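You operate a simulated robot arm through the tools that you are given. There is no shell and no other tool. Be economical: measure what you need, move in short steps, check, and stop when the job is done.

Carry out the task below with a simulated robot arm. There is one attempt and no reset: what you move stays moved.

TASK
Take the small desk brush and put it on top of the yellow book. Then fetch the grey wax pad and set it on top of the clear stemmed glass.
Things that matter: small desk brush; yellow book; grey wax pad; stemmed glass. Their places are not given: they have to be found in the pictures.

It is judged by the outcome, as a careful person would: the job done as asked, and still so three seconds after it is handed in. It fails if anything else is knocked over, pushed out of place, dropped, spilled or broken.

THE ROBOT
A 6-joint arm with a two-finger parallel gripper, fixed in place. Base frame: the origin is at the foot of the arm, x ahead of it, y to its left, z up; the work surface is at about z = 0. Lengths are in cm, angles in rad, forces in N, time in s.
With the tool pointing down near the work surface it reaches from about 14 to 58 cm from the base axis. Its first joint turns from -1.152 to 1.152 rad. Payload 2.1 kg.
Tool frame: the origin (TCP) lies between the finger pads and is the grasp point; the fingertips stand 3 cm ahead of it; z points along the fingers, y is the line along which they close. The gripper opens to 9.4 cm. The fingers are 2.8 cm wide and 1 cm thick; the gripper's body (5 by 9.6 cm) begins 5.5 cm behind the TCP.
Orientation is told as [roll, pitch, yaw] about the base's x, y, z axes, in that order, counted from this pose: with the fingers straight down and closing along the base's y, the tool's x points along the base's -x, its y along +y and its z along -z.

THE INTERFACE
- The arm moves only by the tool send_rows. Its argument "increments" is text: rows parted by semicolons, each of 7 numbers parted by spaces: the turn, a rotation vector about the tool's x, y, z in units of 5 degrees (1.0 is 5 degrees), then the shift along the tool's x, y, z in units of 25 mm (1.0 is 25 mm), then the finger opening in cm, from 0 to 9.4. In form: rx ry rz x y z claw; .... A call has 1 to 8 rows; each row shifts and turns the commanded pose from where the row before left it, along the tool's axes as they then stand. A call with a number of a shift or a turn outside -1 to 1 is refused whole. A row lasts 0.2 s, in which the tool goes at most 5 cm and 0.15 rad; a call with a longer step from one row to the next is refused whole, and so is a gripper value outside its range. A pose out of reach is approached as far as the arm can. The call stops where the force on the tool passes 40 N (or 10 N more than at its start, if that is more) or the arm is blocked; 0.2 s more then pass. The fingers move at their own pace (about 7.2 cm/s each) and stop on an object; they squeeze with about 21 N. The grip force told is the motor's: it shows also when the fingers shut on nothing. Time passes only in rows, and 0.2 s behind the last, so rows that do not move let the fingers close. It gives the time, the measured TCP pose, the force on the tool (base axes), the opening and the grip force at its end, in the units of the frame above (readings bear some noise), and new pictures: "views" is both (left out), scene, wrist or none.
- Cameras (640 x 400 px; columns grow to the right, rows downward): "scene" is fixed at [6.66, -38.46, 48.09]; the picture's right is [0.64, -0.77, 0.00], its down [-0.46, -0.39, -0.80] and it looks along [0.61, 0.51, -0.60] (base axes); focal length 260 px, centre (320, 200). "wrist" rides on the gripper at [-3.7, 0, -5.8] in the tool frame; the picture's right is [0.00, -1.00, 0.00], its down [0.97, 0.00, -0.24] and it looks along [0.24, 0.00, 0.97] (tool axes); focal length 218 px, centre (320, 200).
- point_at(camera, pixels): for up to 12 pixels [column, row] of the newest picture of that camera ("zoom" is the newest enlarged one), the place [x, y, z] in the base frame of the surface seen there, good to about 0.2 cm. No time passes.
- inspect(camera, box): a new picture of the part [left, top, right, bottom] of that camera's present view, enlarged. No time passes.
- job_done(): hands the job in; it is judged then, once.

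Work in short steps. Measure before you move; look again where a grasp or a placing could have gone wrong, and mend it. You have 80 turns and 120 pictures in all, the two below and enlarged ones among them. Open the gripper and draw the arm clear of the work before you hand the job in, unless the task says otherwise; then end with one line.

The tools are called as name(argument=value, ...) on one line, values as JSON. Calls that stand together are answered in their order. send_rows: Moves the arm, as the interface text tells. Its arguments: {"type":"object","properties":{"increments":{"type":"string"},"views":{"type":"string","enum":["both","scene","wrist","none"]}},"required":["increments"]} The other tools are called the same way: point_at (camera, pixels) gives the place of the surface under pixels of a picture; inspect (camera, box) takes an enlarged picture of a part of a camera's view; job_done () hands the job in.

At the start:

```text
time_s: 0.0
eef_pos: [30.03, -4.86, 32.08]
orientation: [0.0, -0.001, 0.001]
ft_force: [0.4, 0.2, -0.4]
opening: 9.4
finger_force: 0.0
```

scene: 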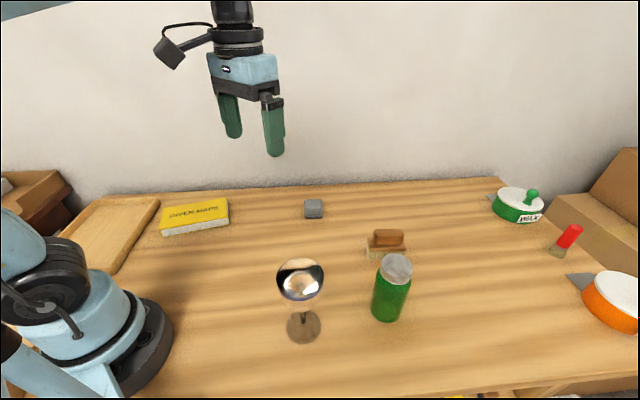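
wrist: 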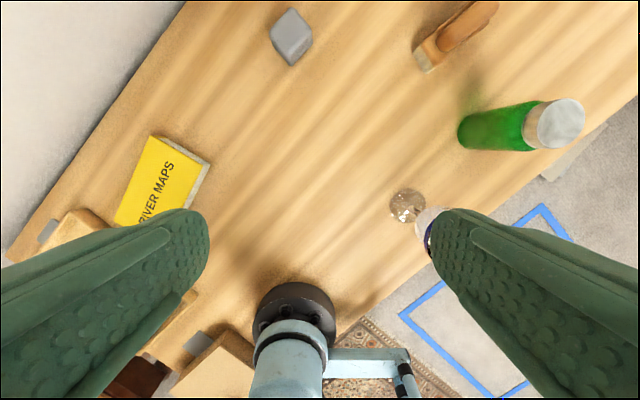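

The scene shows the brush near (386,243), book (195,218), grey pad (313,208) and glass (301,290). I enlarge and measure them.

inspect(camera="scene", box=[260, 180, 440, 350])

point_at(camera="scene", pixels=[[386, 235], [375, 233], [403, 233], [370, 253], [404, 247], [313, 204], [313, 214], [195, 212], [165, 225], [228, 203], [303, 325], [397, 262]])

point_at(camera="wrist", pixels=[[292, 10], [273, 38], [290, 62], [310, 40], [415, 52], [430, 72], [440, 45], [490, 8], [152, 137], [210, 163], [408, 206], [120, 215]])

```text
2.35 times, centred on (350, 265) of scene
```

zoom: 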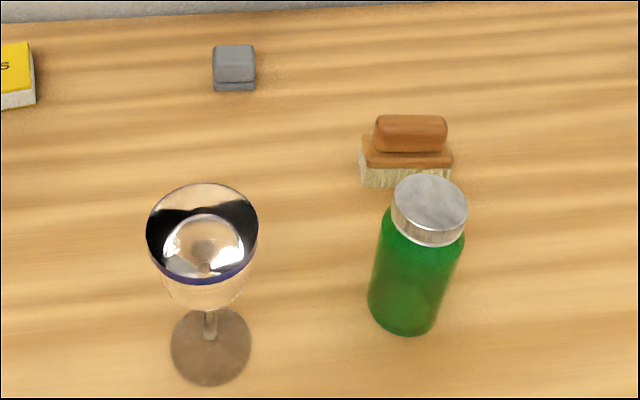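

```text
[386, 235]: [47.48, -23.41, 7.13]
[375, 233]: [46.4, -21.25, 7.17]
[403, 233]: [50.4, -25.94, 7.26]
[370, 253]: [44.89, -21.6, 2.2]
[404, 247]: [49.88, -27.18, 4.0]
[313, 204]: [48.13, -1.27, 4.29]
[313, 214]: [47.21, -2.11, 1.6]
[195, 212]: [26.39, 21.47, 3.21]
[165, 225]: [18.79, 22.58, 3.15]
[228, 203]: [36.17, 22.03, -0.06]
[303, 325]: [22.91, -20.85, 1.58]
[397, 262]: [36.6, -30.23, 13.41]
```

```text
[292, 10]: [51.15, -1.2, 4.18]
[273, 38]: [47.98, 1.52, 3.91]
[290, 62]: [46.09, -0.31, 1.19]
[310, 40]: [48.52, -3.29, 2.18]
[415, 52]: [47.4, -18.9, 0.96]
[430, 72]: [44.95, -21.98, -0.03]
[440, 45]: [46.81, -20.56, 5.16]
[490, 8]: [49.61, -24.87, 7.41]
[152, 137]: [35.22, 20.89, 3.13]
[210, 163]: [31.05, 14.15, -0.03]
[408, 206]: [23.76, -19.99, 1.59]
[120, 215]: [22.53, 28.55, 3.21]
```

The brush handle runs roughly along (0.65,-0.76), with its top at z≈7.3. I move above it to look from the wrist.

send_rows(increments="0 0 0 -0.85 -0.85 0.4 9.4;0 0 0 -0.85 -0.85 0.4 9.4;0 0 0 -0.85 -0.85 0.4 9.4;0 0 0 -0.85 -0.85 0.4 9.4;0 0 0 -0.85 -0.85 0.4 9.4;0 0 0 -0.85 -0.85 0.4 9.4;0 0 0 -0.85 -0.85 0.4 9.4;0 0 0 -0.85 -0.85 0.4 9.4", views="none")

send_rows(increments="0 0 1 0 0 0 9.4;0 0 1 0 0 0 9.4;0 0 1 0 0 0 9.4;0 0 1 0 0 0 9.4;0 0 1 0 0 0 9.4", views="none")

send_rows(increments="0 0 1 0 0 0 9.4;0 0 1 0 0 0 9.4;0 0 1 0 0 0 9.4;0 0 1 0 0 0 9.4;0 0 0.9 0 0 0 9.4", views="both")

```text
time_s: 1.8
eef_pos: [46.91, -21.72, 24.13]
orientation: [-0.003, 0.002, 0.0]
ft_force: [-0.8, 0.5, -0.7]
opening: 9.38
finger_force: 0.0
```

```text
time_s: 3.0
eef_pos: [47.09, -21.69, 24.06]
orientation: [0.0, 0.001, -0.438]
ft_force: [0.2, 0.2, -0.3]
opening: 9.38
finger_force: 0.0
```

```text
time_s: 4.2
eef_pos: [46.9, -21.65, 23.97]
orientation: [0.001, -0.002, -0.864]
ft_force: [0.0, 0.0, 0.4]
opening: 9.38
finger_force: 0.0
```

scene: 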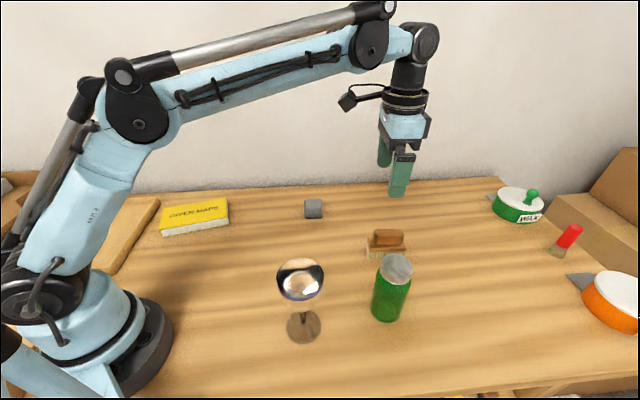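
wrist: 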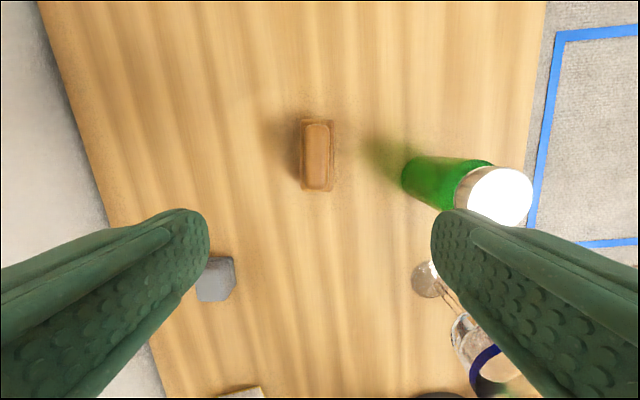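

The brush is now aligned with the fingers in the wrist picture, around (317,155). I measure its handle and block corners.

inspect(camera="wrist", box=[270, 105, 360, 205])

point_at(camera="wrist", pixels=[[317, 155], [310, 127], [327, 127], [310, 185], [327, 185], [302, 122], [333, 122], [303, 188], [333, 188], [302, 155], [333, 155]])

```text
4.00 times, centred on (315, 155) of wrist
```

zoom: 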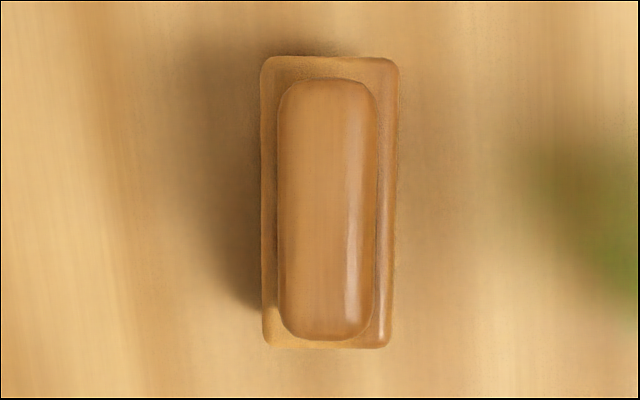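

```text
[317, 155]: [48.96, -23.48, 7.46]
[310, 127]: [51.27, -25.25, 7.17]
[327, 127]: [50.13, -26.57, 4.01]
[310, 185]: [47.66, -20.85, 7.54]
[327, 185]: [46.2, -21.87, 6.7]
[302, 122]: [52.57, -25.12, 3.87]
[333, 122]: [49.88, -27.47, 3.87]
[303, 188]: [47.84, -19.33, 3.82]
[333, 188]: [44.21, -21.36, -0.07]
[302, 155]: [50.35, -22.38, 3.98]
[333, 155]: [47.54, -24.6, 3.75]
```

Block top is z≈3.9 and handle top 7.5, centred at (48.9,-23.4). I descend with the tips just above the block so the fingers take the handle.

send_rows(increments="0 0 0.1 -0.13 0.02 0.64 9.4;0 0 0.1 -0.13 0.02 0.64 9.4;0 0 0 -0.13 0.02 0.64 9.4;0 0 0 -0.13 0.02 0.64 9.4;0 0 0 -0.13 0.02 0.64 9.4;0 0 0 -0.13 0.02 0.64 9.4;0 0 0 -0.13 0.02 0.64 9.4;0 0 0 -0.13 0.02 0.64 9.4", views="both")

```text
time_s: 6.0
eef_pos: [48.97, -23.38, 11.16]
orientation: [0.0, -0.002, -0.882]
ft_force: [-0.4, -0.1, 0.1]
opening: 9.43
finger_force: 0.0
```

scene: 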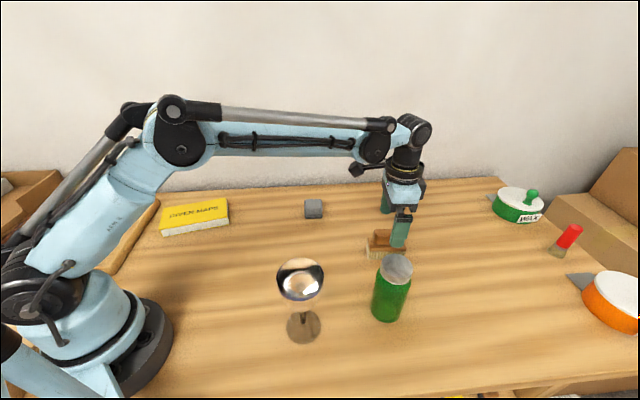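
wrist: 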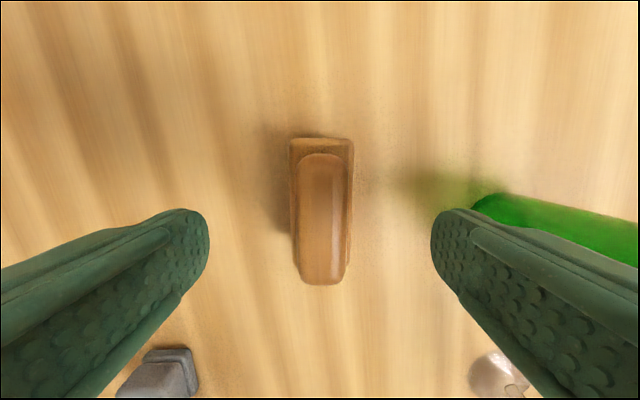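

Well centred (handle at x≈322). I go down 3.9 cm and close.

send_rows(increments="0 0 0 0 0 0.78 9.4;0 0 0 0 0 0.78 9.4;0 0 0 0 0 0 5;0 0 0 0 0 0 3.2;0 0 0 0 0 0 0;0 0 0 0 0 0 0;0 0 0 0 0 0 0;0 0 0 0 0 0 0", views="none")

send_rows(increments="0 0 0 0 0 -0.5 0;0 0 0 0 0 -0.8 0;0 0 0 0 0 -0.8 0;0 0 0 0 0 -0.8 0;0 0 0 0 0 -0.8 0", views="both")

```text
time_s: 7.8
eef_pos: [49.02, -23.34, 7.35]
orientation: [0.0, 0.0, -0.882]
ft_force: [-0.3, -0.7, -0.4]
opening: 2.96
finger_force: 21.1
```

```text
time_s: 9.0
eef_pos: [48.92, -23.31, 16.68]
orientation: [0.001, -0.002, -0.881]
ft_force: [0.2, -0.1, -0.3]
opening: 0.0
finger_force: 21.5
```

scene: 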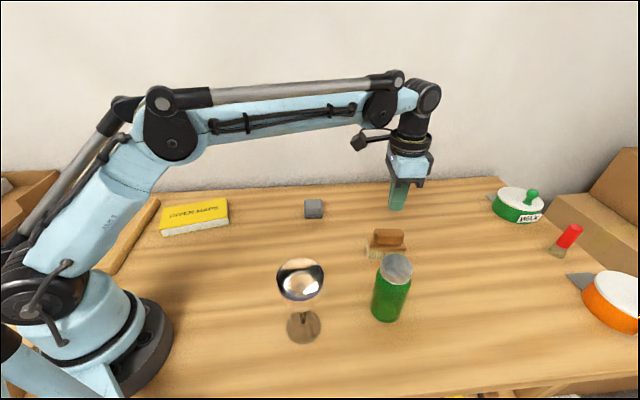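
wrist: 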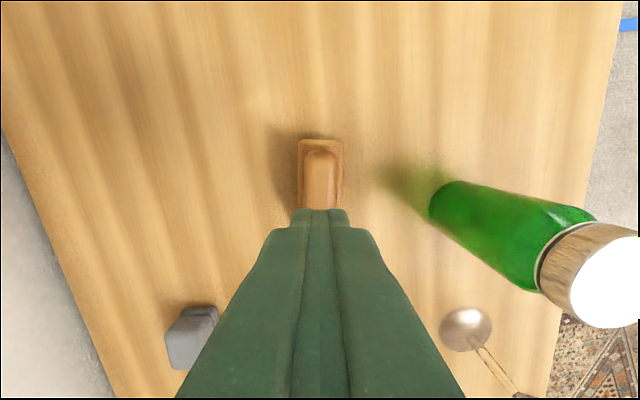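

The fingers slipped off the handle; the brush still stands in place. I reopen and come back down to look, then grip lower, on the wooden block.

send_rows(increments="0 0 0 0 0 0 5;0 0 0 0 0 0 9.4;0 0 0 0 0 0 9.4;0 0 0 0 0 0.8 9.4;0 0 0 0 0 0.8 9.4", views="wrist")

inspect(camera="scene", box=[350, 215, 420, 275])

point_at(camera="wrist", pixels=[[322, 160], [322, 200], [322, 260], [294, 145], [350, 145], [300, 275], [348, 270]])

```text
time_s: 10.2
eef_pos: [48.92, -23.4, 12.52]
orientation: [0.0, 0.0, -0.88]
ft_force: [0.7, -0.6, -0.3]
opening: 9.41
finger_force: 0.1
```

wrist: 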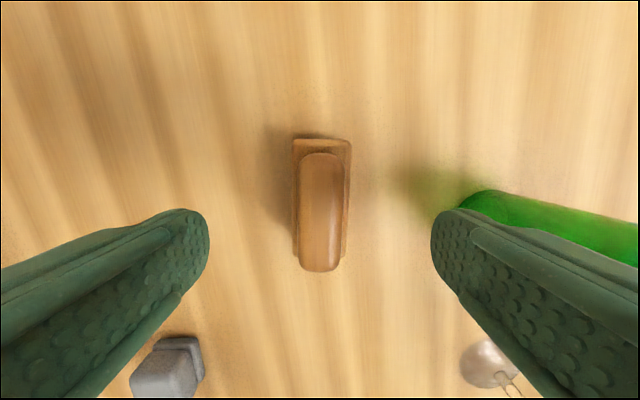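

```text
6.67 times, centred on (385, 245) of scene
```

zoom: 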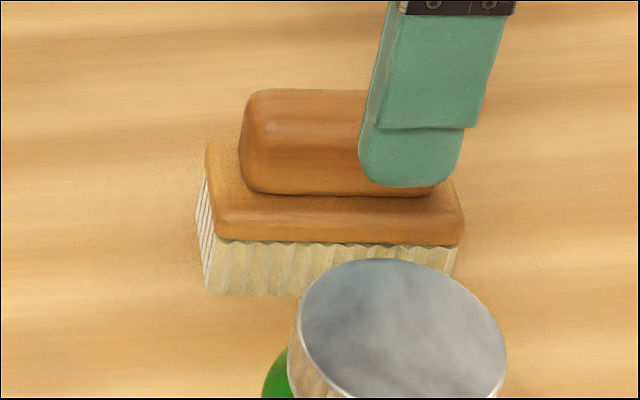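

```text
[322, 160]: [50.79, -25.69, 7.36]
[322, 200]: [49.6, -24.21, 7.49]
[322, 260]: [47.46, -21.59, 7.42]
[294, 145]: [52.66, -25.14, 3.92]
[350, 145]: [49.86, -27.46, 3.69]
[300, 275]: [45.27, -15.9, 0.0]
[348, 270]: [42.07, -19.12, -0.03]
```

Brush unchanged. I descend to TCP z≈4.6 so the pads take the block's sides, and close, then lift a little to test.

send_rows(increments="0 0 0 -0.1 0 0.8 9.4;0 0 0 0 0 0.8 9.4;0 0 0 0 0 0.8 9.4;0 0 0 0 0 0.77 9.4;0 0 0 0 0 0 6;0 0 0 0 0 0 4.5;0 0 0 0 0 0 2;0 0 0 0 0 0 2", views="none")

send_rows(increments="0 0 0 0 0 0 1;0 0 0 0 0 0 1;0 0 0 0 0 -0.2 1;0 0 0 0 0 -0.2 1;0 0 0 0 0 -0.2 1", views="both")

```text
time_s: 12.0
eef_pos: [49.15, -23.57, 4.6]
orientation: [-0.003, -0.003, -0.88]
ft_force: [0.5, 0.1, 0.1]
opening: 3.96
finger_force: 20.7
```

```text
time_s: 13.2
eef_pos: [49.12, -23.66, 6.31]
orientation: [0.0, -0.001, -0.88]
ft_force: [0.7, -0.4, -0.3]
opening: 3.93
finger_force: 21.2
```

scene: 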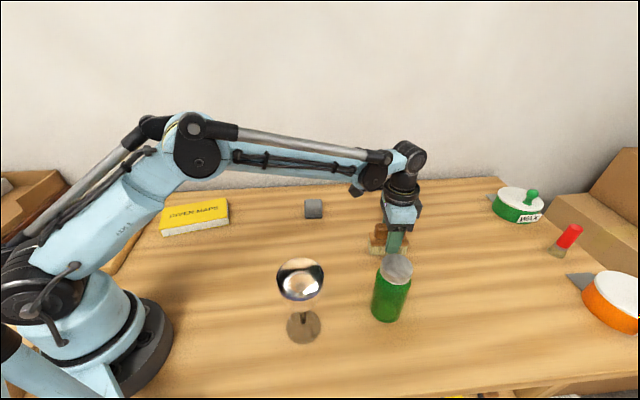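
wrist: 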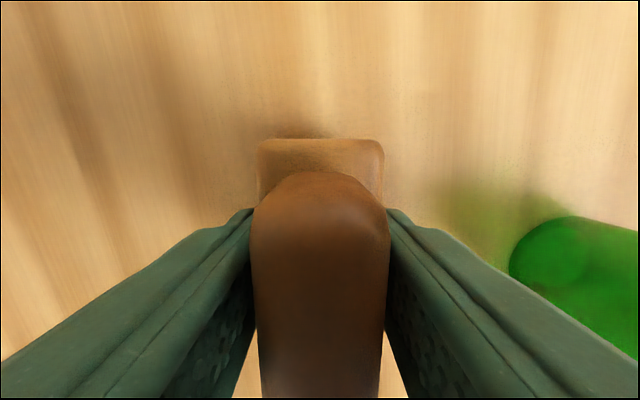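

The brush rises with the gripper (opening holds 3.93). I lift on and measure the book.

send_rows(increments="0 0 0 0 0 -0.4 1;0 0 0 0 0 -0.5 1;0 0 0 0 0 -0.6 1;0 0 0 0 0 -0.6 1;0 0 0 0 0 -0.6 1;0 0 0 0 0 -0.6 1;0 0 0 0 0 -0.6 1;0 0 0 0 0 -0.5 1", views="scene")

point_at(camera="scene", pixels=[[166, 207], [225, 200], [162, 227], [227, 218], [195, 212], [301, 262], [279, 274], [322, 272], [301, 299], [301, 280]])

inspect(camera="scene", box=[145, 185, 245, 245])

```text
time_s: 15.0
eef_pos: [49.27, -23.63, 17.19]
orientation: [-0.001, -0.001, -0.882]
ft_force: [0.1, -0.6, -0.9]
opening: 3.97
finger_force: 20.9
```

scene: 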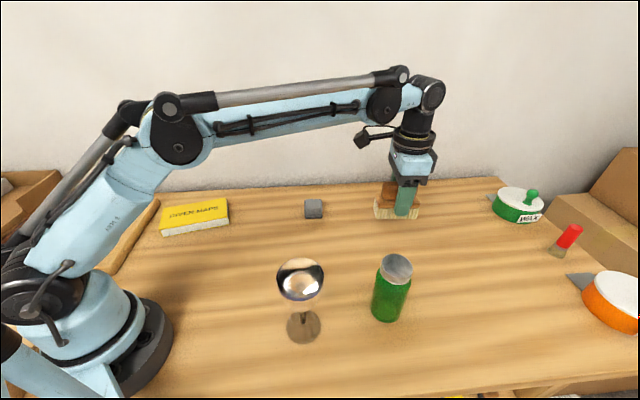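

```text
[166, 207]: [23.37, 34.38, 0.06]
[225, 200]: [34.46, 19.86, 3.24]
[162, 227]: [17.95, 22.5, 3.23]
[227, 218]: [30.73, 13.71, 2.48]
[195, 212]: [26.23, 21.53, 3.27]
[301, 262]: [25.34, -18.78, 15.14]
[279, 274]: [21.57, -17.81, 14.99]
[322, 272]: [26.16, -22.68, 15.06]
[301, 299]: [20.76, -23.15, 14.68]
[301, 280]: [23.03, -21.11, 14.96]
```

```text
6.40 times, centred on (195, 215) of scene
```

zoom: 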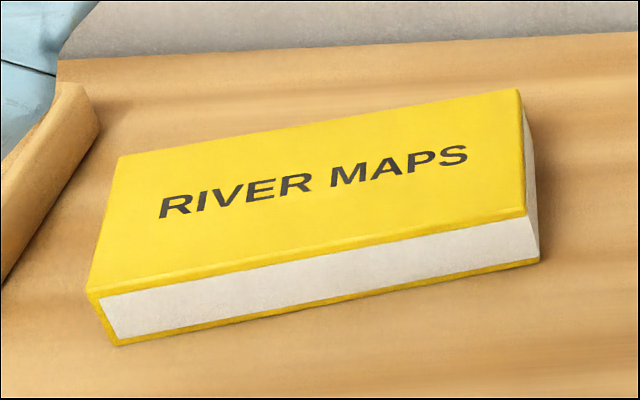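

The brush is held firmly. The book is centred at about (26.6,21.7), top 3.2, long axis -32.6°. I carry the brush over at height.

send_rows(increments="0 0 0 0.82 0.188 0 1;0 0 0 0.82 0.188 0 1;0 0 0 0.82 0.188 0 1;0 0 0 0.82 0.188 0 1;0 0 0 0.82 0.188 0 1;0 0 0 0.82 0.188 0 1;0 0 0 0.82 0.188 0 1;0 0 0 0.82 0.188 0 1", views="none")

send_rows(increments="0 0 0 0.82 0.188 0 1;0 0 0 0.82 0.188 0 1;0 0 0 0.82 0.188 0 1;0 0 0 0.82 0.188 0 1;0 0 0 0.82 0.188 0 1;0 0 0 0.82 0.188 0 1;0 0 0 0.82 0.188 0 1;0 0 0 0.82 0.188 0 1", views="none")

send_rows(increments="0 0 0 0.82 0.188 0 1;0 0 0 0.82 0.188 0 1;0 0 0 0.82 0.188 0 1;0 0 0 0.82 0.188 0 1;0 0 0 0.82 0.188 0 1;0 0 0 0.82 0.188 0 1;0 0 0 0.82 0.188 0 1;0 0 0 0.82 0.188 0 1", views="none")

send_rows(increments="0 0 -0.9 0 0 0 1;0 0 -0.9 0 0 0 1;0 0 -0.9 0 0 0 1;0 0 -0.9 0 0 0 1", views="both")

```text
time_s: 16.8
eef_pos: [41.45, -8.47, 17.14]
orientation: [0.001, -0.002, -0.882]
ft_force: [-0.2, 0.6, -0.6]
opening: 3.93
finger_force: 21.3
```

```text
time_s: 18.6
eef_pos: [33.88, 6.43, 17.05]
orientation: [0.001, -0.003, -0.882]
ft_force: [1.9, -1.0, -0.8]
opening: 3.95
finger_force: 21.5
```

```text
time_s: 20.4
eef_pos: [26.4, 21.43, 17.18]
orientation: [-0.001, -0.003, -0.881]
ft_force: [-0.5, 0.8, -0.7]
opening: 3.96
finger_force: 20.8
```

```text
time_s: 21.4
eef_pos: [26.59, 21.54, 17.13]
orientation: [-0.001, -0.001, -0.566]
ft_force: [1.0, -0.1, -0.3]
opening: 3.96
finger_force: 21.0
```

scene: 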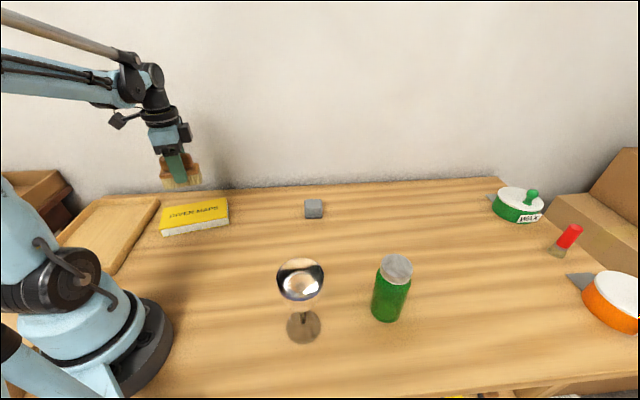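
wrist: 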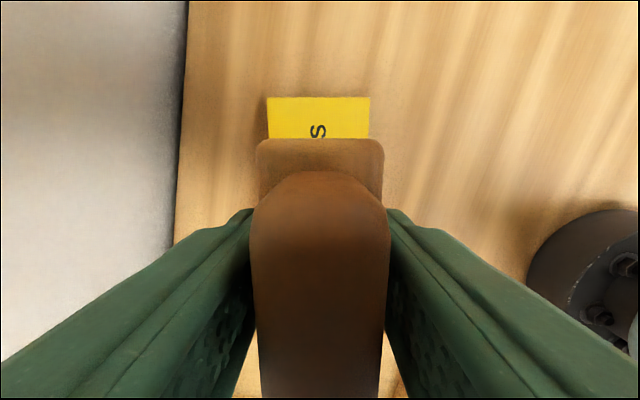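

Aligned over the book. I lower to just above contact, then gently down to contact height 7.8.

send_rows(increments="0 0 0 0 0 0.5 1;0 0 0 0 0 0.6 1;0 0 0 0 0 0.6 1;0 0 0 0 0 0.6 1;0 0 0 0 0 0.6 1;0 0 0 0 0 0.5 1;0 0 0 0 0 0.16 1;0 0 0 0 0 0 1", views="none")

send_rows(increments="0 0 0 0 0 0.08 1;0 0 0 0 0 0.06 1;0 0 0 0 0 0 1", views="scene")

inspect(camera="scene", box=[145, 165, 245, 245])

```text
time_s: 23.2
eef_pos: [26.59, 21.49, 8.45]
orientation: [0.001, 0.0, -0.566]
ft_force: [0.3, 0.0, -1.0]
opening: 3.95
finger_force: 20.8
```

```text
time_s: 24.0
eef_pos: [26.52, 21.56, 8.08]
orientation: [0.0, -0.001, -0.567]
ft_force: [-0.7, -0.5, -0.8]
opening: 3.96
finger_force: 21.0
```

scene: 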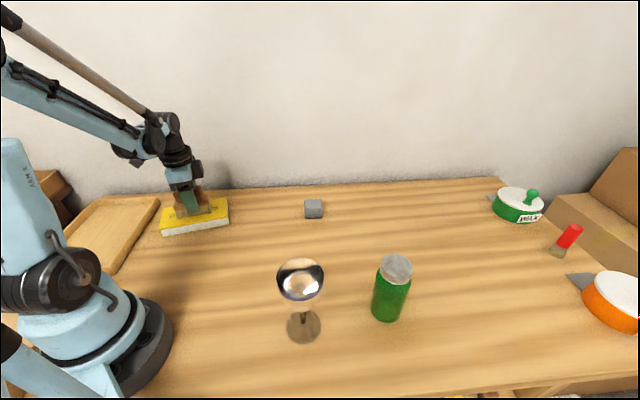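

```text
5.00 times, centred on (195, 205) of scene
```

zoom: 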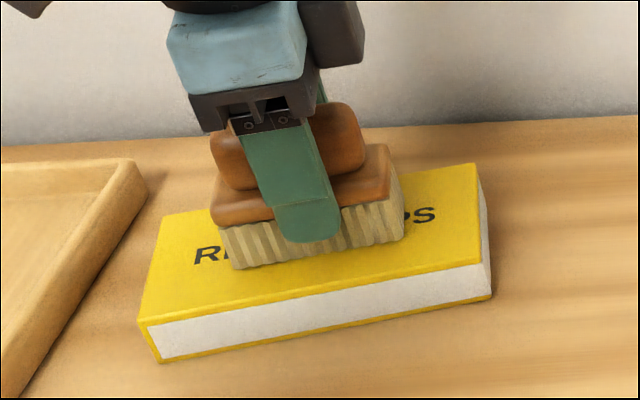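

Almost on the book, no contact force yet. I lower in 1 mm steps until it touches.

send_rows(increments="0 0 0 0 0 0.05 1;0 0 0 0 0 0.04 1;0 0 0 0 0 0 1", views="none")

```text
time_s: 24.8
eef_pos: [26.57, 21.42, 7.75]
orientation: [0.0, -0.001, -0.567]
ft_force: [-0.6, -1.2, 4.4]
opening: 3.97
finger_force: 20.7
```

Contact (4.4 N up). I open slowly and rise straight up.

send_rows(increments="0 0 0 0 0 0 4.3;0 0 0 0 0 0 5;0 0 0 0 0 0 7;0 0 0 0 0 0 9.4;0 0 0 0 0 0 9.4;0 0 0 0 0 -0.5 9.4;0 0 0 0 0 -0.8 9.4;0 0 0 0 0 -0.8 9.4", views="none")

send_rows(increments="0 0 0 0 0 -0.8 9.4;0 0 0 0 0 -0.8 9.4;0 0 0 0 0 -0.8 9.4;0 0 0 0 0 -0.8 9.4;0 0 0 0 0 -0.8 9.4;0 0 0 0 0 -0.8 9.4", views="both")

```text
time_s: 26.6
eef_pos: [26.49, 21.36, 13.18]
orientation: [0.0, 0.001, -0.567]
ft_force: [-0.7, -0.8, 0.2]
opening: 9.43
finger_force: 0.1
```

```text
time_s: 28.0
eef_pos: [26.73, 21.56, 25.0]
orientation: [0.0, 0.001, -0.568]
ft_force: [-0.6, 0.1, -0.4]
opening: 9.4
finger_force: 0.0
```

scene: 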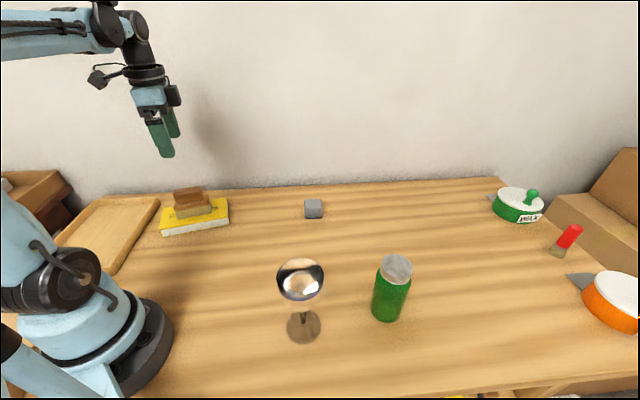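
wrist: 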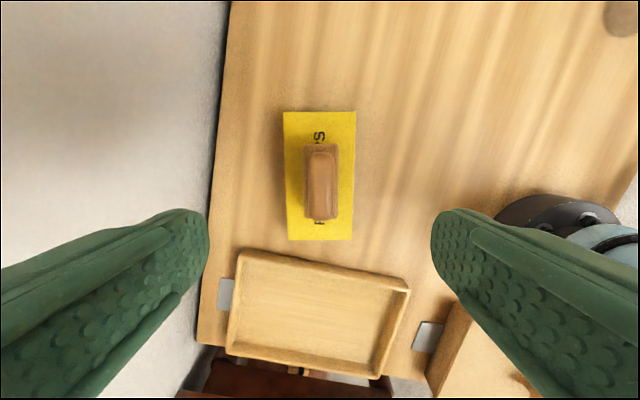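

The brush rests centred on the book. Next I move above the grey pad near (48,-1).

send_rows(increments="0 0 0 -0.8 -0.2 0 9.4;0 0 0 -0.8 -0.2 0 9.4;0 0 0 -0.8 -0.2 0 9.4;0 0 0 -0.8 -0.2 0 9.4;0 0 0 -0.8 -0.2 0 9.4;0 0 0 -0.8 -0.2 0 9.4;0 0 0 -0.8 -0.2 0 9.4", views="none")

send_rows(increments="0 0 0 -0.8 -0.2 0.3 9.4;0 0 0 -0.8 -0.2 0.3 9.4;0 0 0 -0.8 -0.2 0.3 9.4;0 0 0 -0.8 -0.2 0.3 9.4;0 0 0 -0.8 -0.2 0.3 9.4;0 0 0 -0.8 -0.2 0.3 9.4;0 0 0 -0.8 -0.2 0.3 9.4;0 0 0 -0.06 -0.06 0 9.4", views="wrist")

inspect(camera="wrist", box=[260, 90, 390, 220])

inspect(camera="scene", box=[290, 190, 340, 225])

```text
time_s: 29.6
eef_pos: [36.8, 10.93, 25.18]
orientation: [0.001, 0.001, -0.567]
ft_force: [0.6, -0.7, 0.4]
opening: 9.41
finger_force: 0.1
```

```text
time_s: 31.4
eef_pos: [46.44, 0.21, 19.7]
orientation: [-0.001, 0.0, -0.566]
ft_force: [-0.1, -0.9, 0.2]
opening: 9.38
finger_force: 0.0
```

wrist: 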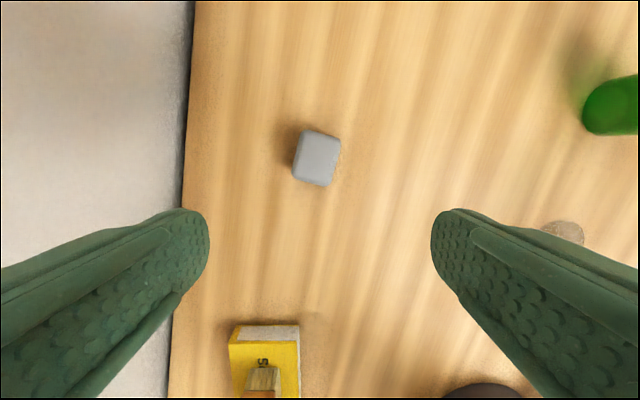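

```text
3.08 times, centred on (325, 155) of wrist
```

zoom: 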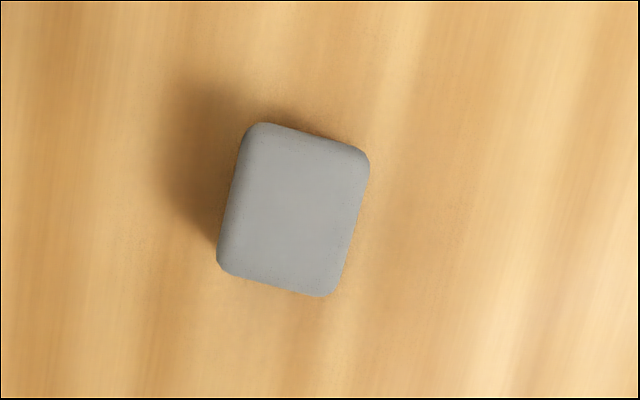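

```text
11.43 times, centred on (315, 208) of scene
```

zoom: 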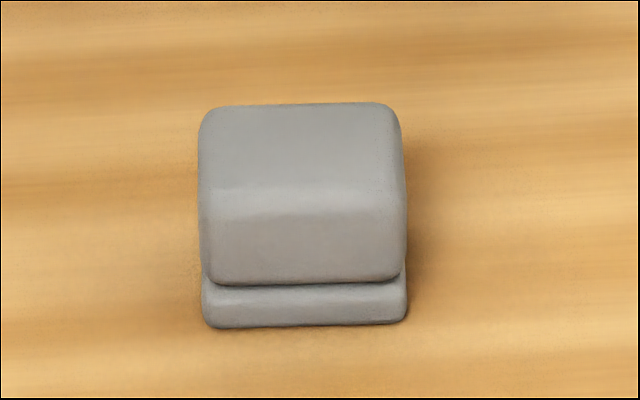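

The pad looks like a block on a thin plate. I measure its corners and the glass's rim, to see how it can rest on the rim.

point_at(camera="wrist", pixels=[[311, 132], [339, 140], [295, 178], [327, 185], [317, 158], [303, 155], [333, 163], [325, 137], [311, 180]])

point_at(camera="zoom", pixels=[[206, 125], [395, 118], [300, 150], [210, 210], [400, 210], [215, 270], [395, 265], [206, 300], [405, 300], [208, 322], [402, 318], [300, 295]])

inspect(camera="scene", box=[262, 245, 342, 350])

```text
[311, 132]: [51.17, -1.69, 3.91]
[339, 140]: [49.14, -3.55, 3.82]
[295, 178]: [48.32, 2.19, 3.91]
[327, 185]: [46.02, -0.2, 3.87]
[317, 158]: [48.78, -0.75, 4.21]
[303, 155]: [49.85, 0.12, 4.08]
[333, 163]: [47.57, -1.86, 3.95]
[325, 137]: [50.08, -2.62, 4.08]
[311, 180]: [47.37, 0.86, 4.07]
```

```text
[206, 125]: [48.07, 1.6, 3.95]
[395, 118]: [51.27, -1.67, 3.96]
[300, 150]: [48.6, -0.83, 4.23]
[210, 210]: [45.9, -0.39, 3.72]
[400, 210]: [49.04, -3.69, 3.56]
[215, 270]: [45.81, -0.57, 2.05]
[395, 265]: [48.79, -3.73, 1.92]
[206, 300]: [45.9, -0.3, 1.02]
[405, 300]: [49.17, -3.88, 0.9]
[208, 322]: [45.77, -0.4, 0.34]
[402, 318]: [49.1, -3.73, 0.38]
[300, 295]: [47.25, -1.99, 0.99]
```

```text
3.81 times, centred on (302, 298) of scene
```

zoom: 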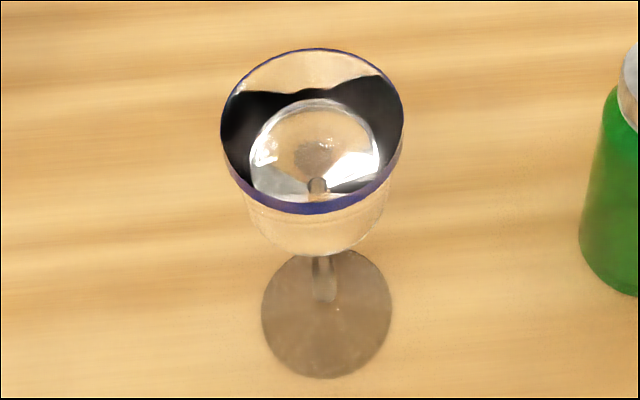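

The mouth of the glass reads z≈15 even in its middle, so I probe it for whether it's closed on top, and get its extent.

point_at(camera="zoom", pixels=[[315, 130], [280, 110], [350, 110], [315, 165], [250, 160], [380, 160], [315, 75], [312, 52], [224, 130], [401, 125], [312, 210], [312, 235]])

point_at(camera="zoom", pixels=[[238, 85], [388, 80], [245, 190], [375, 190], [325, 290], [265, 300], [390, 300], [325, 375], [300, 150], [320, 48], [221, 120], [404, 115]])

```text
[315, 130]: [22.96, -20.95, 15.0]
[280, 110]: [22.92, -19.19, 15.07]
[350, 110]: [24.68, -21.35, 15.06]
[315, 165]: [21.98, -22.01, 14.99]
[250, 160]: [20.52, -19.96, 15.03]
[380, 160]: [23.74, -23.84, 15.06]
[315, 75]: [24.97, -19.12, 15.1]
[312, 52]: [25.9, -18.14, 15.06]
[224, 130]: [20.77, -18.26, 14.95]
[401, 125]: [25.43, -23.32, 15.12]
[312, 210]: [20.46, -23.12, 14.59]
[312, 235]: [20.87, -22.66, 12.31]
```

```text
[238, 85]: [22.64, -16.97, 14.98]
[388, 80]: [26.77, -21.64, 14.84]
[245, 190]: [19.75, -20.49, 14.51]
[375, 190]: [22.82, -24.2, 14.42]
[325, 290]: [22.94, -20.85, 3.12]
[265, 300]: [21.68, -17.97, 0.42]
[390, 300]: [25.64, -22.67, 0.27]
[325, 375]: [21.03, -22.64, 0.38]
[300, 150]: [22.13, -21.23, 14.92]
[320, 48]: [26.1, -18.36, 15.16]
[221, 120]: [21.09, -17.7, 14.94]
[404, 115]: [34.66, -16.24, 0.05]
```

The glass's top reads as flat at z≈15.05, centred (23.2,-20.7), about 7 cm across, so the pad can sit on it. The pad is centred (48.6,-0.95), with its long edge at -47°; I turn and come down over it.

send_rows(increments="0 0 1 0 0 0 9.4;0 0 1 0 0 0 9.4;0 0 0.9 0 0 0 9.4;0 0 0 -0.2 0.06 0.8 9.4;0 0 0 -0.2 0.06 0.8 9.4;0 0 0 -0.2 0.06 0.8 9.4;0 0 0 -0.2 0.06 0.8 9.4;0 0 0 -0.13 0.07 0.8 9.4", views="wrist")

```text
time_s: 33.2
eef_pos: [48.64, -1.01, 9.81]
orientation: [0.002, 0.001, -0.821]
ft_force: [-0.5, 0.7, -0.5]
opening: 9.42
finger_force: 0.1
```

wrist: 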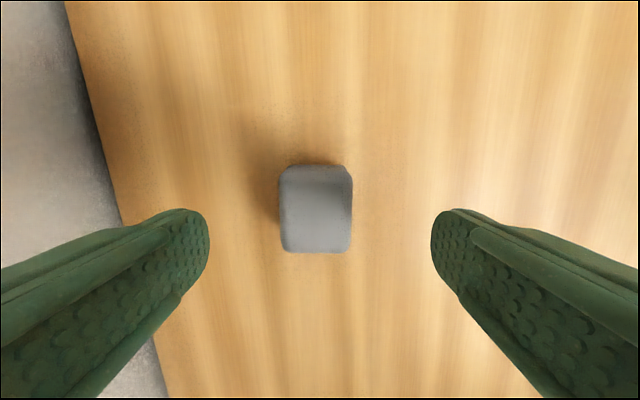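

Aligned and centred. I descend to TCP z≈3.7 and close.

send_rows(increments="0 0 0 0 0 0.8 9.4;0 0 0 0 0 0.8 9.4;0 0 0 0 0 0.6 9.4;0 0 0 0 0 0.24 9.4;0 0 0 0 0 0 6;0 0 0 0 0 0 4.5;0 0 0 0 0 0 1.5;0 0 0 0 0 0 1.5", views="none")

send_rows(increments="0 0 0 0 0 0 1;0 0 0 0 0 0 1;0 0 0 0 0 -0.2 1;0 0 0 0 0 -0.3 1;0 0 0 0 0 -0.4 1;0 0 0 0 0 -0.4 1", views="scene")

inspect(camera="scene", box=[285, 165, 345, 225])

```text
time_s: 35.0
eef_pos: [48.64, -0.74, 3.98]
orientation: [0.0, -0.004, -0.82]
ft_force: [0.0, -0.3, 0.2]
opening: 4.57
finger_force: 21.1
```

```text
time_s: 36.4
eef_pos: [48.56, -0.8, 6.85]
orientation: [0.001, -0.002, -0.82]
ft_force: [0.2, 0.5, -0.9]
opening: 4.58
finger_force: 21.0
```

scene: 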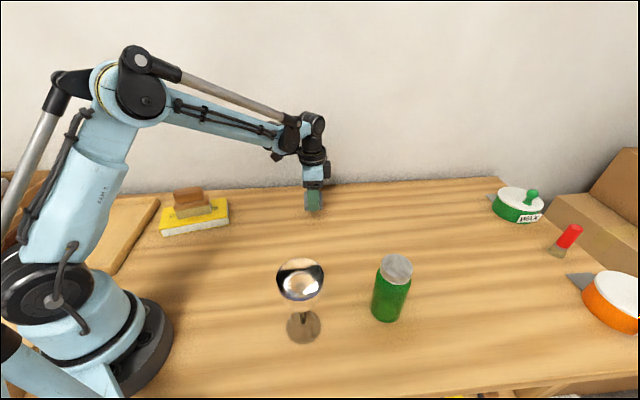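

```text
6.67 times, centred on (315, 195) of scene
```

zoom: 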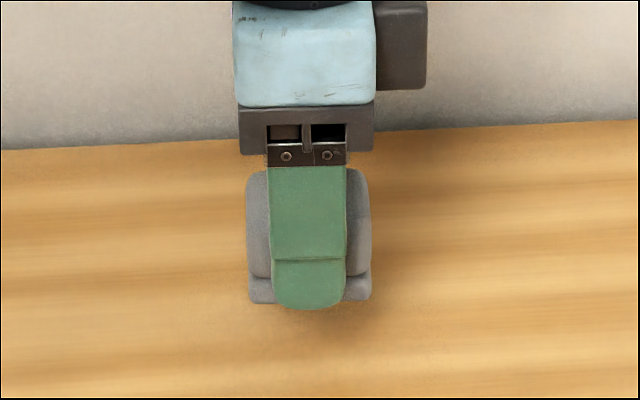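

The pad is held (opening 4.58). I lift it well above the glass and carry it to (23.25,-20.7).

send_rows(increments="0 0 0 0 0 -0.6 1;0 0 0 0 0 -0.8 1;0 0 0 0 0 -0.9 1;0 0 0 0 0 -0.9 1;0 0 0 0 0 -0.9 1;0 0 0 0 0 -0.9 1;0 0 0 0 0 -0.9 1;0 0 0 0 0 -0.7 1", views="none")

send_rows(increments="0 0 0 0.07 -0.8 0 1;0 0 0 0.07 -0.8 0 1;0 0 0 0.07 -0.8 0 1;0 0 0 0.07 -0.8 0 1;0 0 0 0.07 -0.8 0 1;0 0 0 0.07 -0.8 0 1;0 0 0 0.07 -0.8 0 1;0 0 0 0.07 -0.8 0 1", views="both")

```text
time_s: 38.2
eef_pos: [48.48, -0.81, 23.56]
orientation: [0.001, -0.002, -0.822]
ft_force: [-0.1, 0.2, -1.0]
opening: 4.58
finger_force: 21.1
```

```text
time_s: 40.0
eef_pos: [35.82, -10.84, 23.53]
orientation: [-0.001, -0.002, -0.82]
ft_force: [-0.1, -0.3, -0.7]
opening: 4.55
finger_force: 21.0
```

scene: 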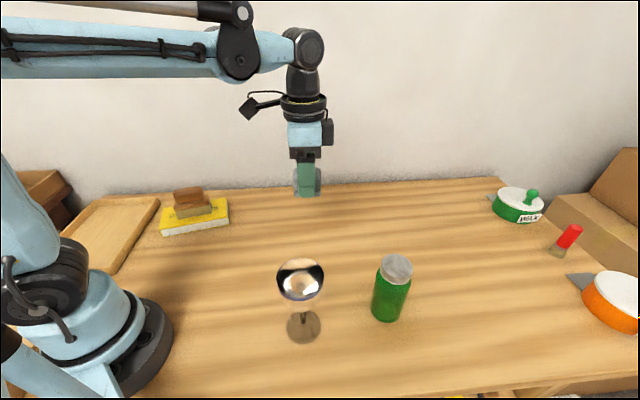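
wrist: 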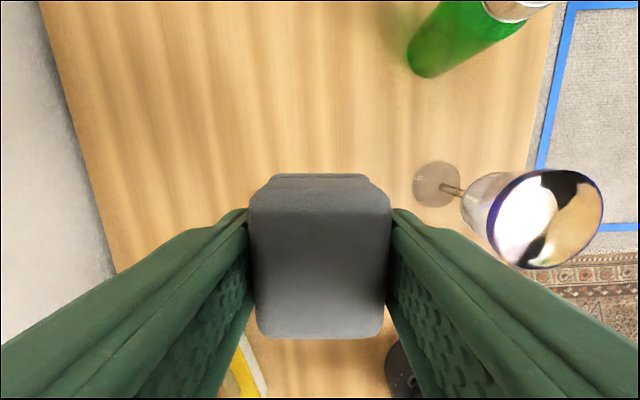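

From the side the glass's top is a flat mirror-like face. I measure its outline in the wrist picture around (546,218).

point_at(camera="wrist", pixels=[[546, 218], [493, 215], [600, 210], [550, 173], [545, 265], [515, 185], [590, 180], [520, 260], [585, 248]])

```text
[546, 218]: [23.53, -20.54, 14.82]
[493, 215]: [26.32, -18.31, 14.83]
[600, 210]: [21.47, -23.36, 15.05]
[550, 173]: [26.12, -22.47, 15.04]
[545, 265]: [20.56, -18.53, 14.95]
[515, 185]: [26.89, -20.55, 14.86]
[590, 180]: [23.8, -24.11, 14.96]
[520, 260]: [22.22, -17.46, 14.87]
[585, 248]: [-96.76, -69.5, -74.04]
```

The top's centre is confirmed near (23.35,-20.7). I move above it.

send_rows(increments="0 0 0 0.065 -0.79 0 1;0 0 0 0.065 -0.79 0 1;0 0 0 0.065 -0.79 0 1;0 0 0 0.065 -0.79 0 1;0 0 0 0.065 -0.79 0 1;0 0 0 0.065 -0.79 0 1;0 0 0 0.065 -0.79 0 1;0 0 0 0.065 -0.79 0 1", views="none")

send_rows(increments="0 0 0 0 0 0.4 1;0 0 0 0 0 0.4 1;0 0 0 0 0 0.4 1;0 0 0 0 0 0 1", views="both")

inspect(camera="scene", box=[252, 230, 352, 350])

```text
time_s: 41.8
eef_pos: [23.3, -20.56, 23.49]
orientation: [0.0, -0.003, -0.822]
ft_force: [-0.4, -0.7, -0.3]
opening: 4.56
finger_force: 20.8
```

```text
time_s: 42.8
eef_pos: [23.49, -20.44, 20.4]
orientation: [-0.001, -0.003, -0.819]
ft_force: [0.4, -0.1, 0.2]
opening: 4.58
finger_force: 20.8
```

scene: 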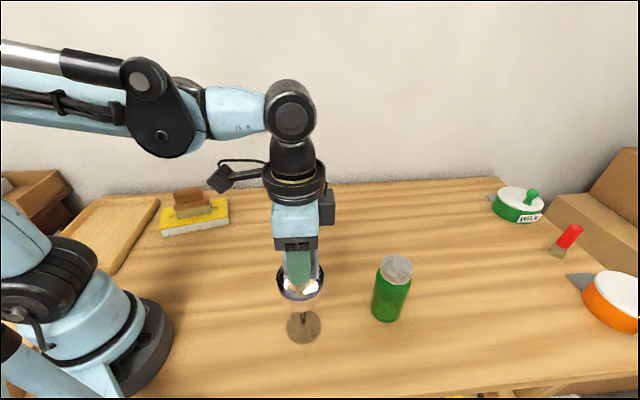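
wrist: 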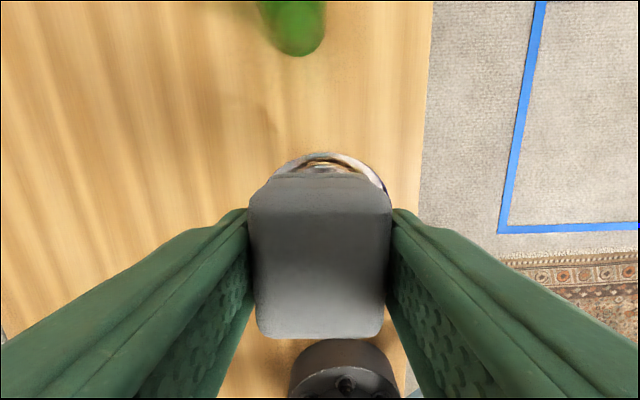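

```text
3.33 times, centred on (302, 290) of scene
```

zoom: 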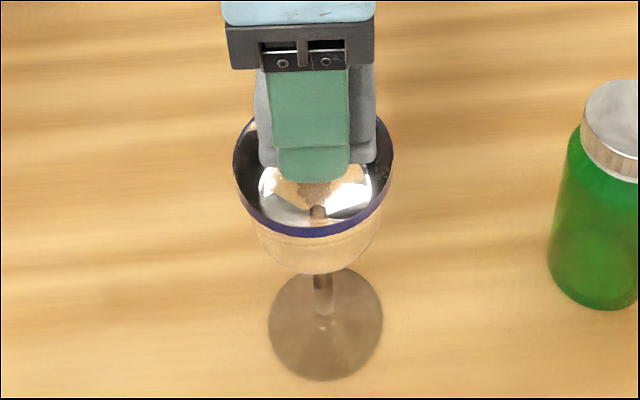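

The pad is nearly centred; a 2.5 mm shift along tool -y helps. I check the pad bottom's height.

point_at(camera="zoom", pixels=[[268, 160], [372, 155], [264, 155], [315, 170], [315, 190], [265, 145]])

send_rows(increments="0 0 0 0 -0.1 0.2 1;0 0 0 0 0 0.2 1;0 0 0 0 0 0 1", views="none")

```text
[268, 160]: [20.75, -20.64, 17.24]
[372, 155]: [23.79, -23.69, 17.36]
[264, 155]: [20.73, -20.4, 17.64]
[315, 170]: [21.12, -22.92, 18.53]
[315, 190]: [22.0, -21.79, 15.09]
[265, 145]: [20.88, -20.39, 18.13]
```

```text
time_s: 43.6
eef_pos: [23.22, -20.67, 19.43]
orientation: [0.0, -0.001, -0.821]
ft_force: [-0.6, 0.4, -0.4]
opening: 4.57
finger_force: 21.3
```

The pad bottom is about 3.6 cm below the TCP, so contact comes near 18.7. I step down gently.

send_rows(increments="0 0 0 0 0 0.1 1;0 0 0 0 0 0.06 1;0 0 0 0 0 0 1", views="none")

send_rows(increments="0 0 0 0 0 0.04 1;0 0 0 0 0 0 1", views="none")

inspect(camera="scene", box=[262, 240, 342, 340])

```text
time_s: 44.4
eef_pos: [23.18, -20.7, 19.05]
orientation: [0.0, -0.002, -0.82]
ft_force: [-0.2, 0.2, 0.3]
opening: 4.57
finger_force: 20.9
```

```text
time_s: 45.0
eef_pos: [23.29, -20.84, 18.96]
orientation: [0.0, -0.002, -0.821]
ft_force: [-0.1, 0.0, -0.6]
opening: 4.56
finger_force: 21.1
```

```text
4.00 times, centred on (302, 290) of scene
```

zoom: 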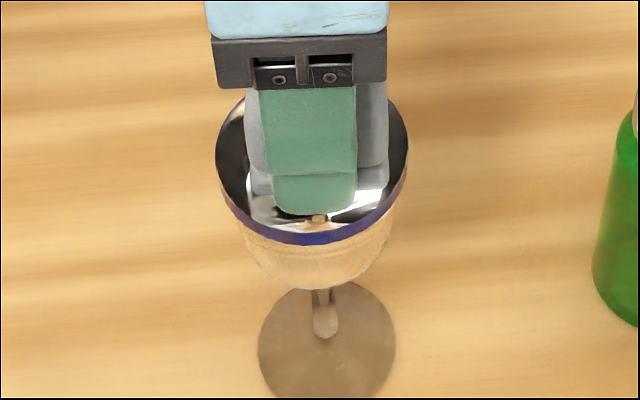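

No contact yet; I continue in 1 mm steps.

send_rows(increments="0 0 0 0 0 0.04 1;0 0 0 0 0 0 1", views="none")

send_rows(increments="0 0 0 0 0 0.03 1;0 0 0 0 0 0 1", views="none")

```text
time_s: 45.6
eef_pos: [23.38, -20.72, 18.79]
orientation: [0.001, -0.002, -0.821]
ft_force: [-0.6, 0.9, 3.4]
opening: 4.6
finger_force: 20.7
```

```text
time_s: 46.2
eef_pos: [23.47, -20.68, 18.71]
orientation: [-0.001, 0.0, -0.82]
ft_force: [-3.6, -0.1, 25.6]
opening: 4.58
finger_force: 21.6
```

Firm contact (25 N): the top is solid. I relieve the pressure by 0.7 mm and check.

send_rows(increments="0 0 0 0 0 -0.028 1;0 0 0 0 0 0 1", views="both")

inspect(camera="scene", box=[262, 240, 342, 340])

```text
time_s: 46.8
eef_pos: [23.35, -20.9, 18.73]
orientation: [0.0, -0.001, -0.82]
ft_force: [0.9, -0.1, 1.9]
opening: 4.57
finger_force: 21.1
```

scene: 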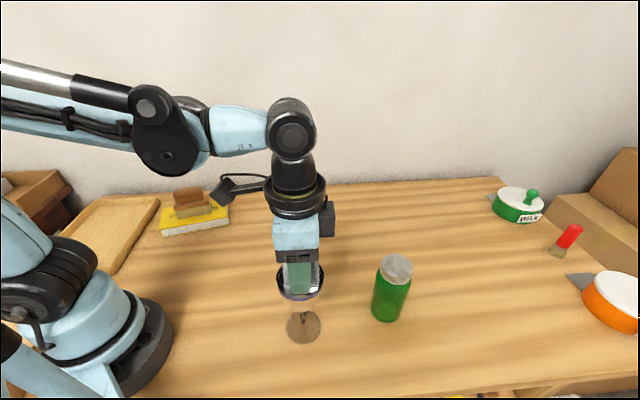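
wrist: 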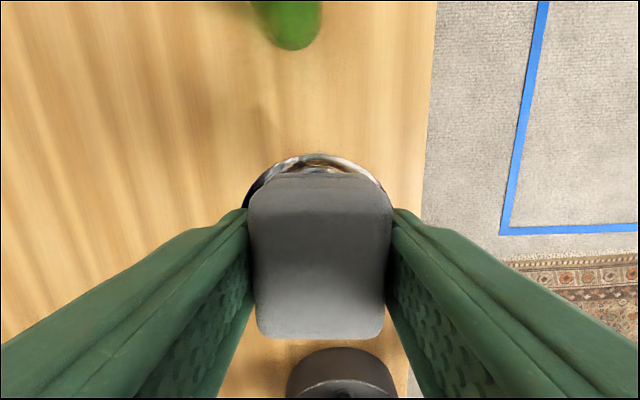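

```text
4.00 times, centred on (302, 290) of scene
```

zoom: 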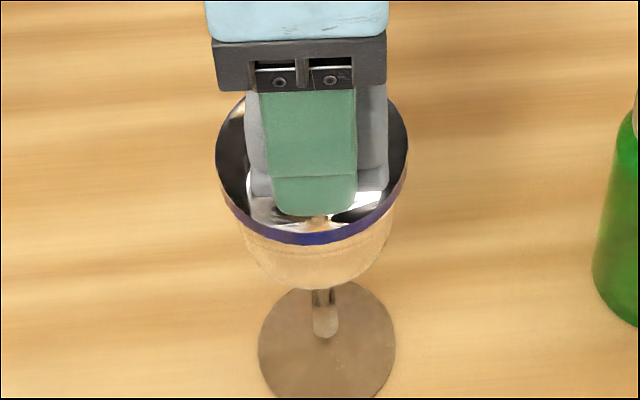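

The pad is centred on the glass with light contact (2 N). I release slowly without lifting and look.

send_rows(increments="0 0 0 0 0 0 4.7;0 0 0 0 0 0 4.9;0 0 0 0 0 0 5.3;0 0 0 0 0 0 6;0 0 0 0 0 0 7.5;0 0 0 0 0 0 9.4;0 0 0 0 0 0 9.4", views="wrist")

inspect(camera="scene", box=[262, 240, 342, 340])

```text
time_s: 48.4
eef_pos: [23.41, -20.87, 18.78]
orientation: [0.001, -0.001, -0.82]
ft_force: [1.0, -0.6, 0.4]
opening: 9.42
finger_force: 0.0
```

wrist: 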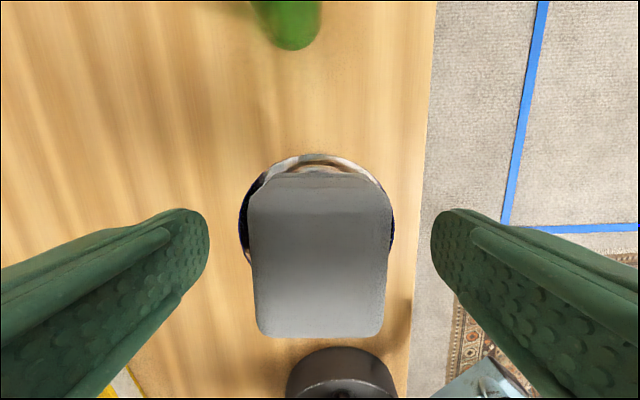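

```text
4.00 times, centred on (302, 290) of scene
```

zoom: 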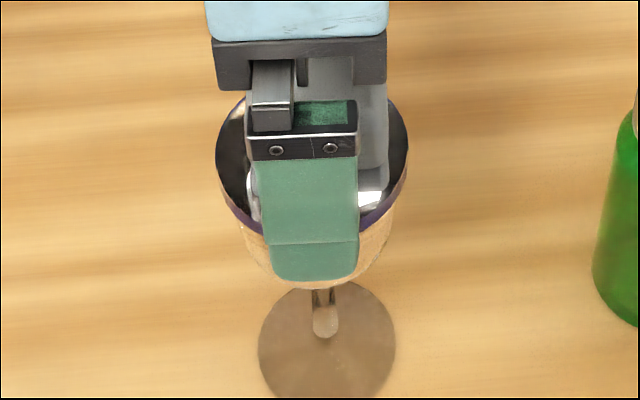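

The pad stays put. I rise straight up, clear of it.

send_rows(increments="0 0 0 0 0 -0.3 9.4;0 0 0 0 0 -0.6 9.4;0 0 0 0 0 -0.8 9.4;0 0 0 0 0 -0.8 9.4;0 0 0 0 0 -0.8 9.4;0 0 0 0 0 -0.8 9.4", views="none")

send_rows(increments="0 0 0 -0.6 0.6 -0.3 9.4;0 0 0 -0.6 0.6 -0.3 9.4;0 0 0 -0.6 0.6 0 9.4;0 0 0 -0.6 0.6 0 9.4;0 0 0 -0.6 0.6 0 9.4;0 0 0 0 0 0 9.4", views="both")

inspect(camera="scene", box=[252, 235, 352, 345])

```text
time_s: 49.8
eef_pos: [23.55, -20.69, 29.09]
orientation: [-0.001, -0.002, -0.821]
ft_force: [0.4, 0.1, 0.8]
opening: 9.39
finger_force: 0.0
```

```text
time_s: 51.2
eef_pos: [34.11, -21.21, 30.44]
orientation: [-0.001, 0.0, -0.82]
ft_force: [0.2, -0.8, -0.2]
opening: 9.4
finger_force: 0.0
```

scene: 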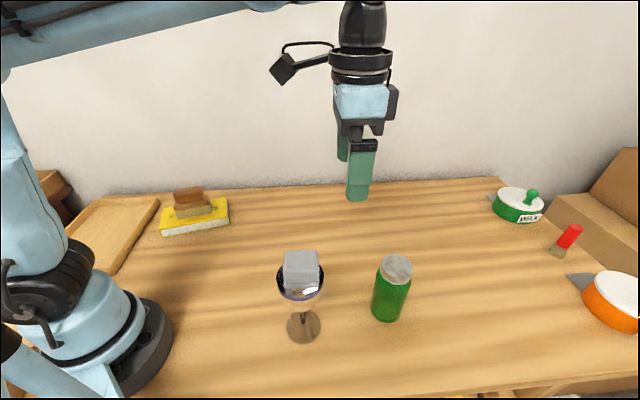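
wrist: 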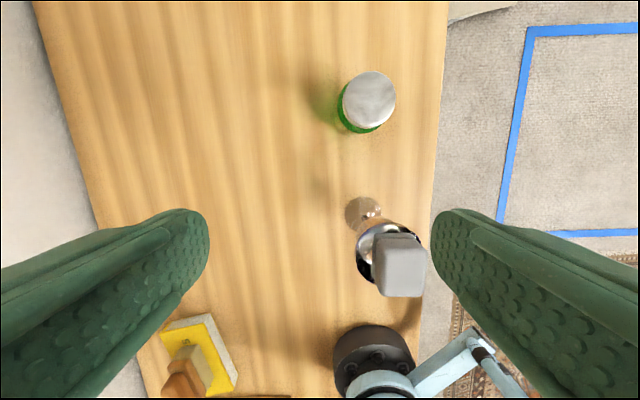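

```text
3.64 times, centred on (302, 290) of scene
```

zoom: 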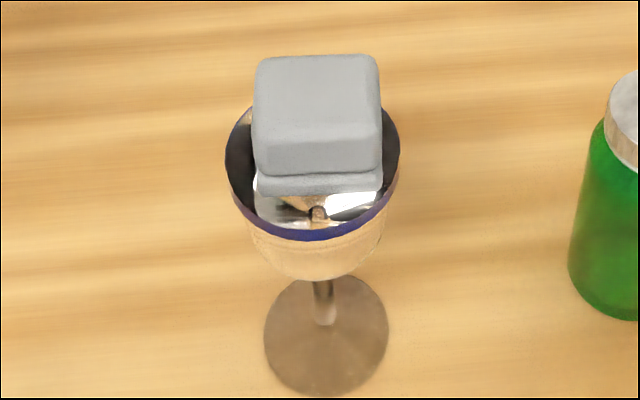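

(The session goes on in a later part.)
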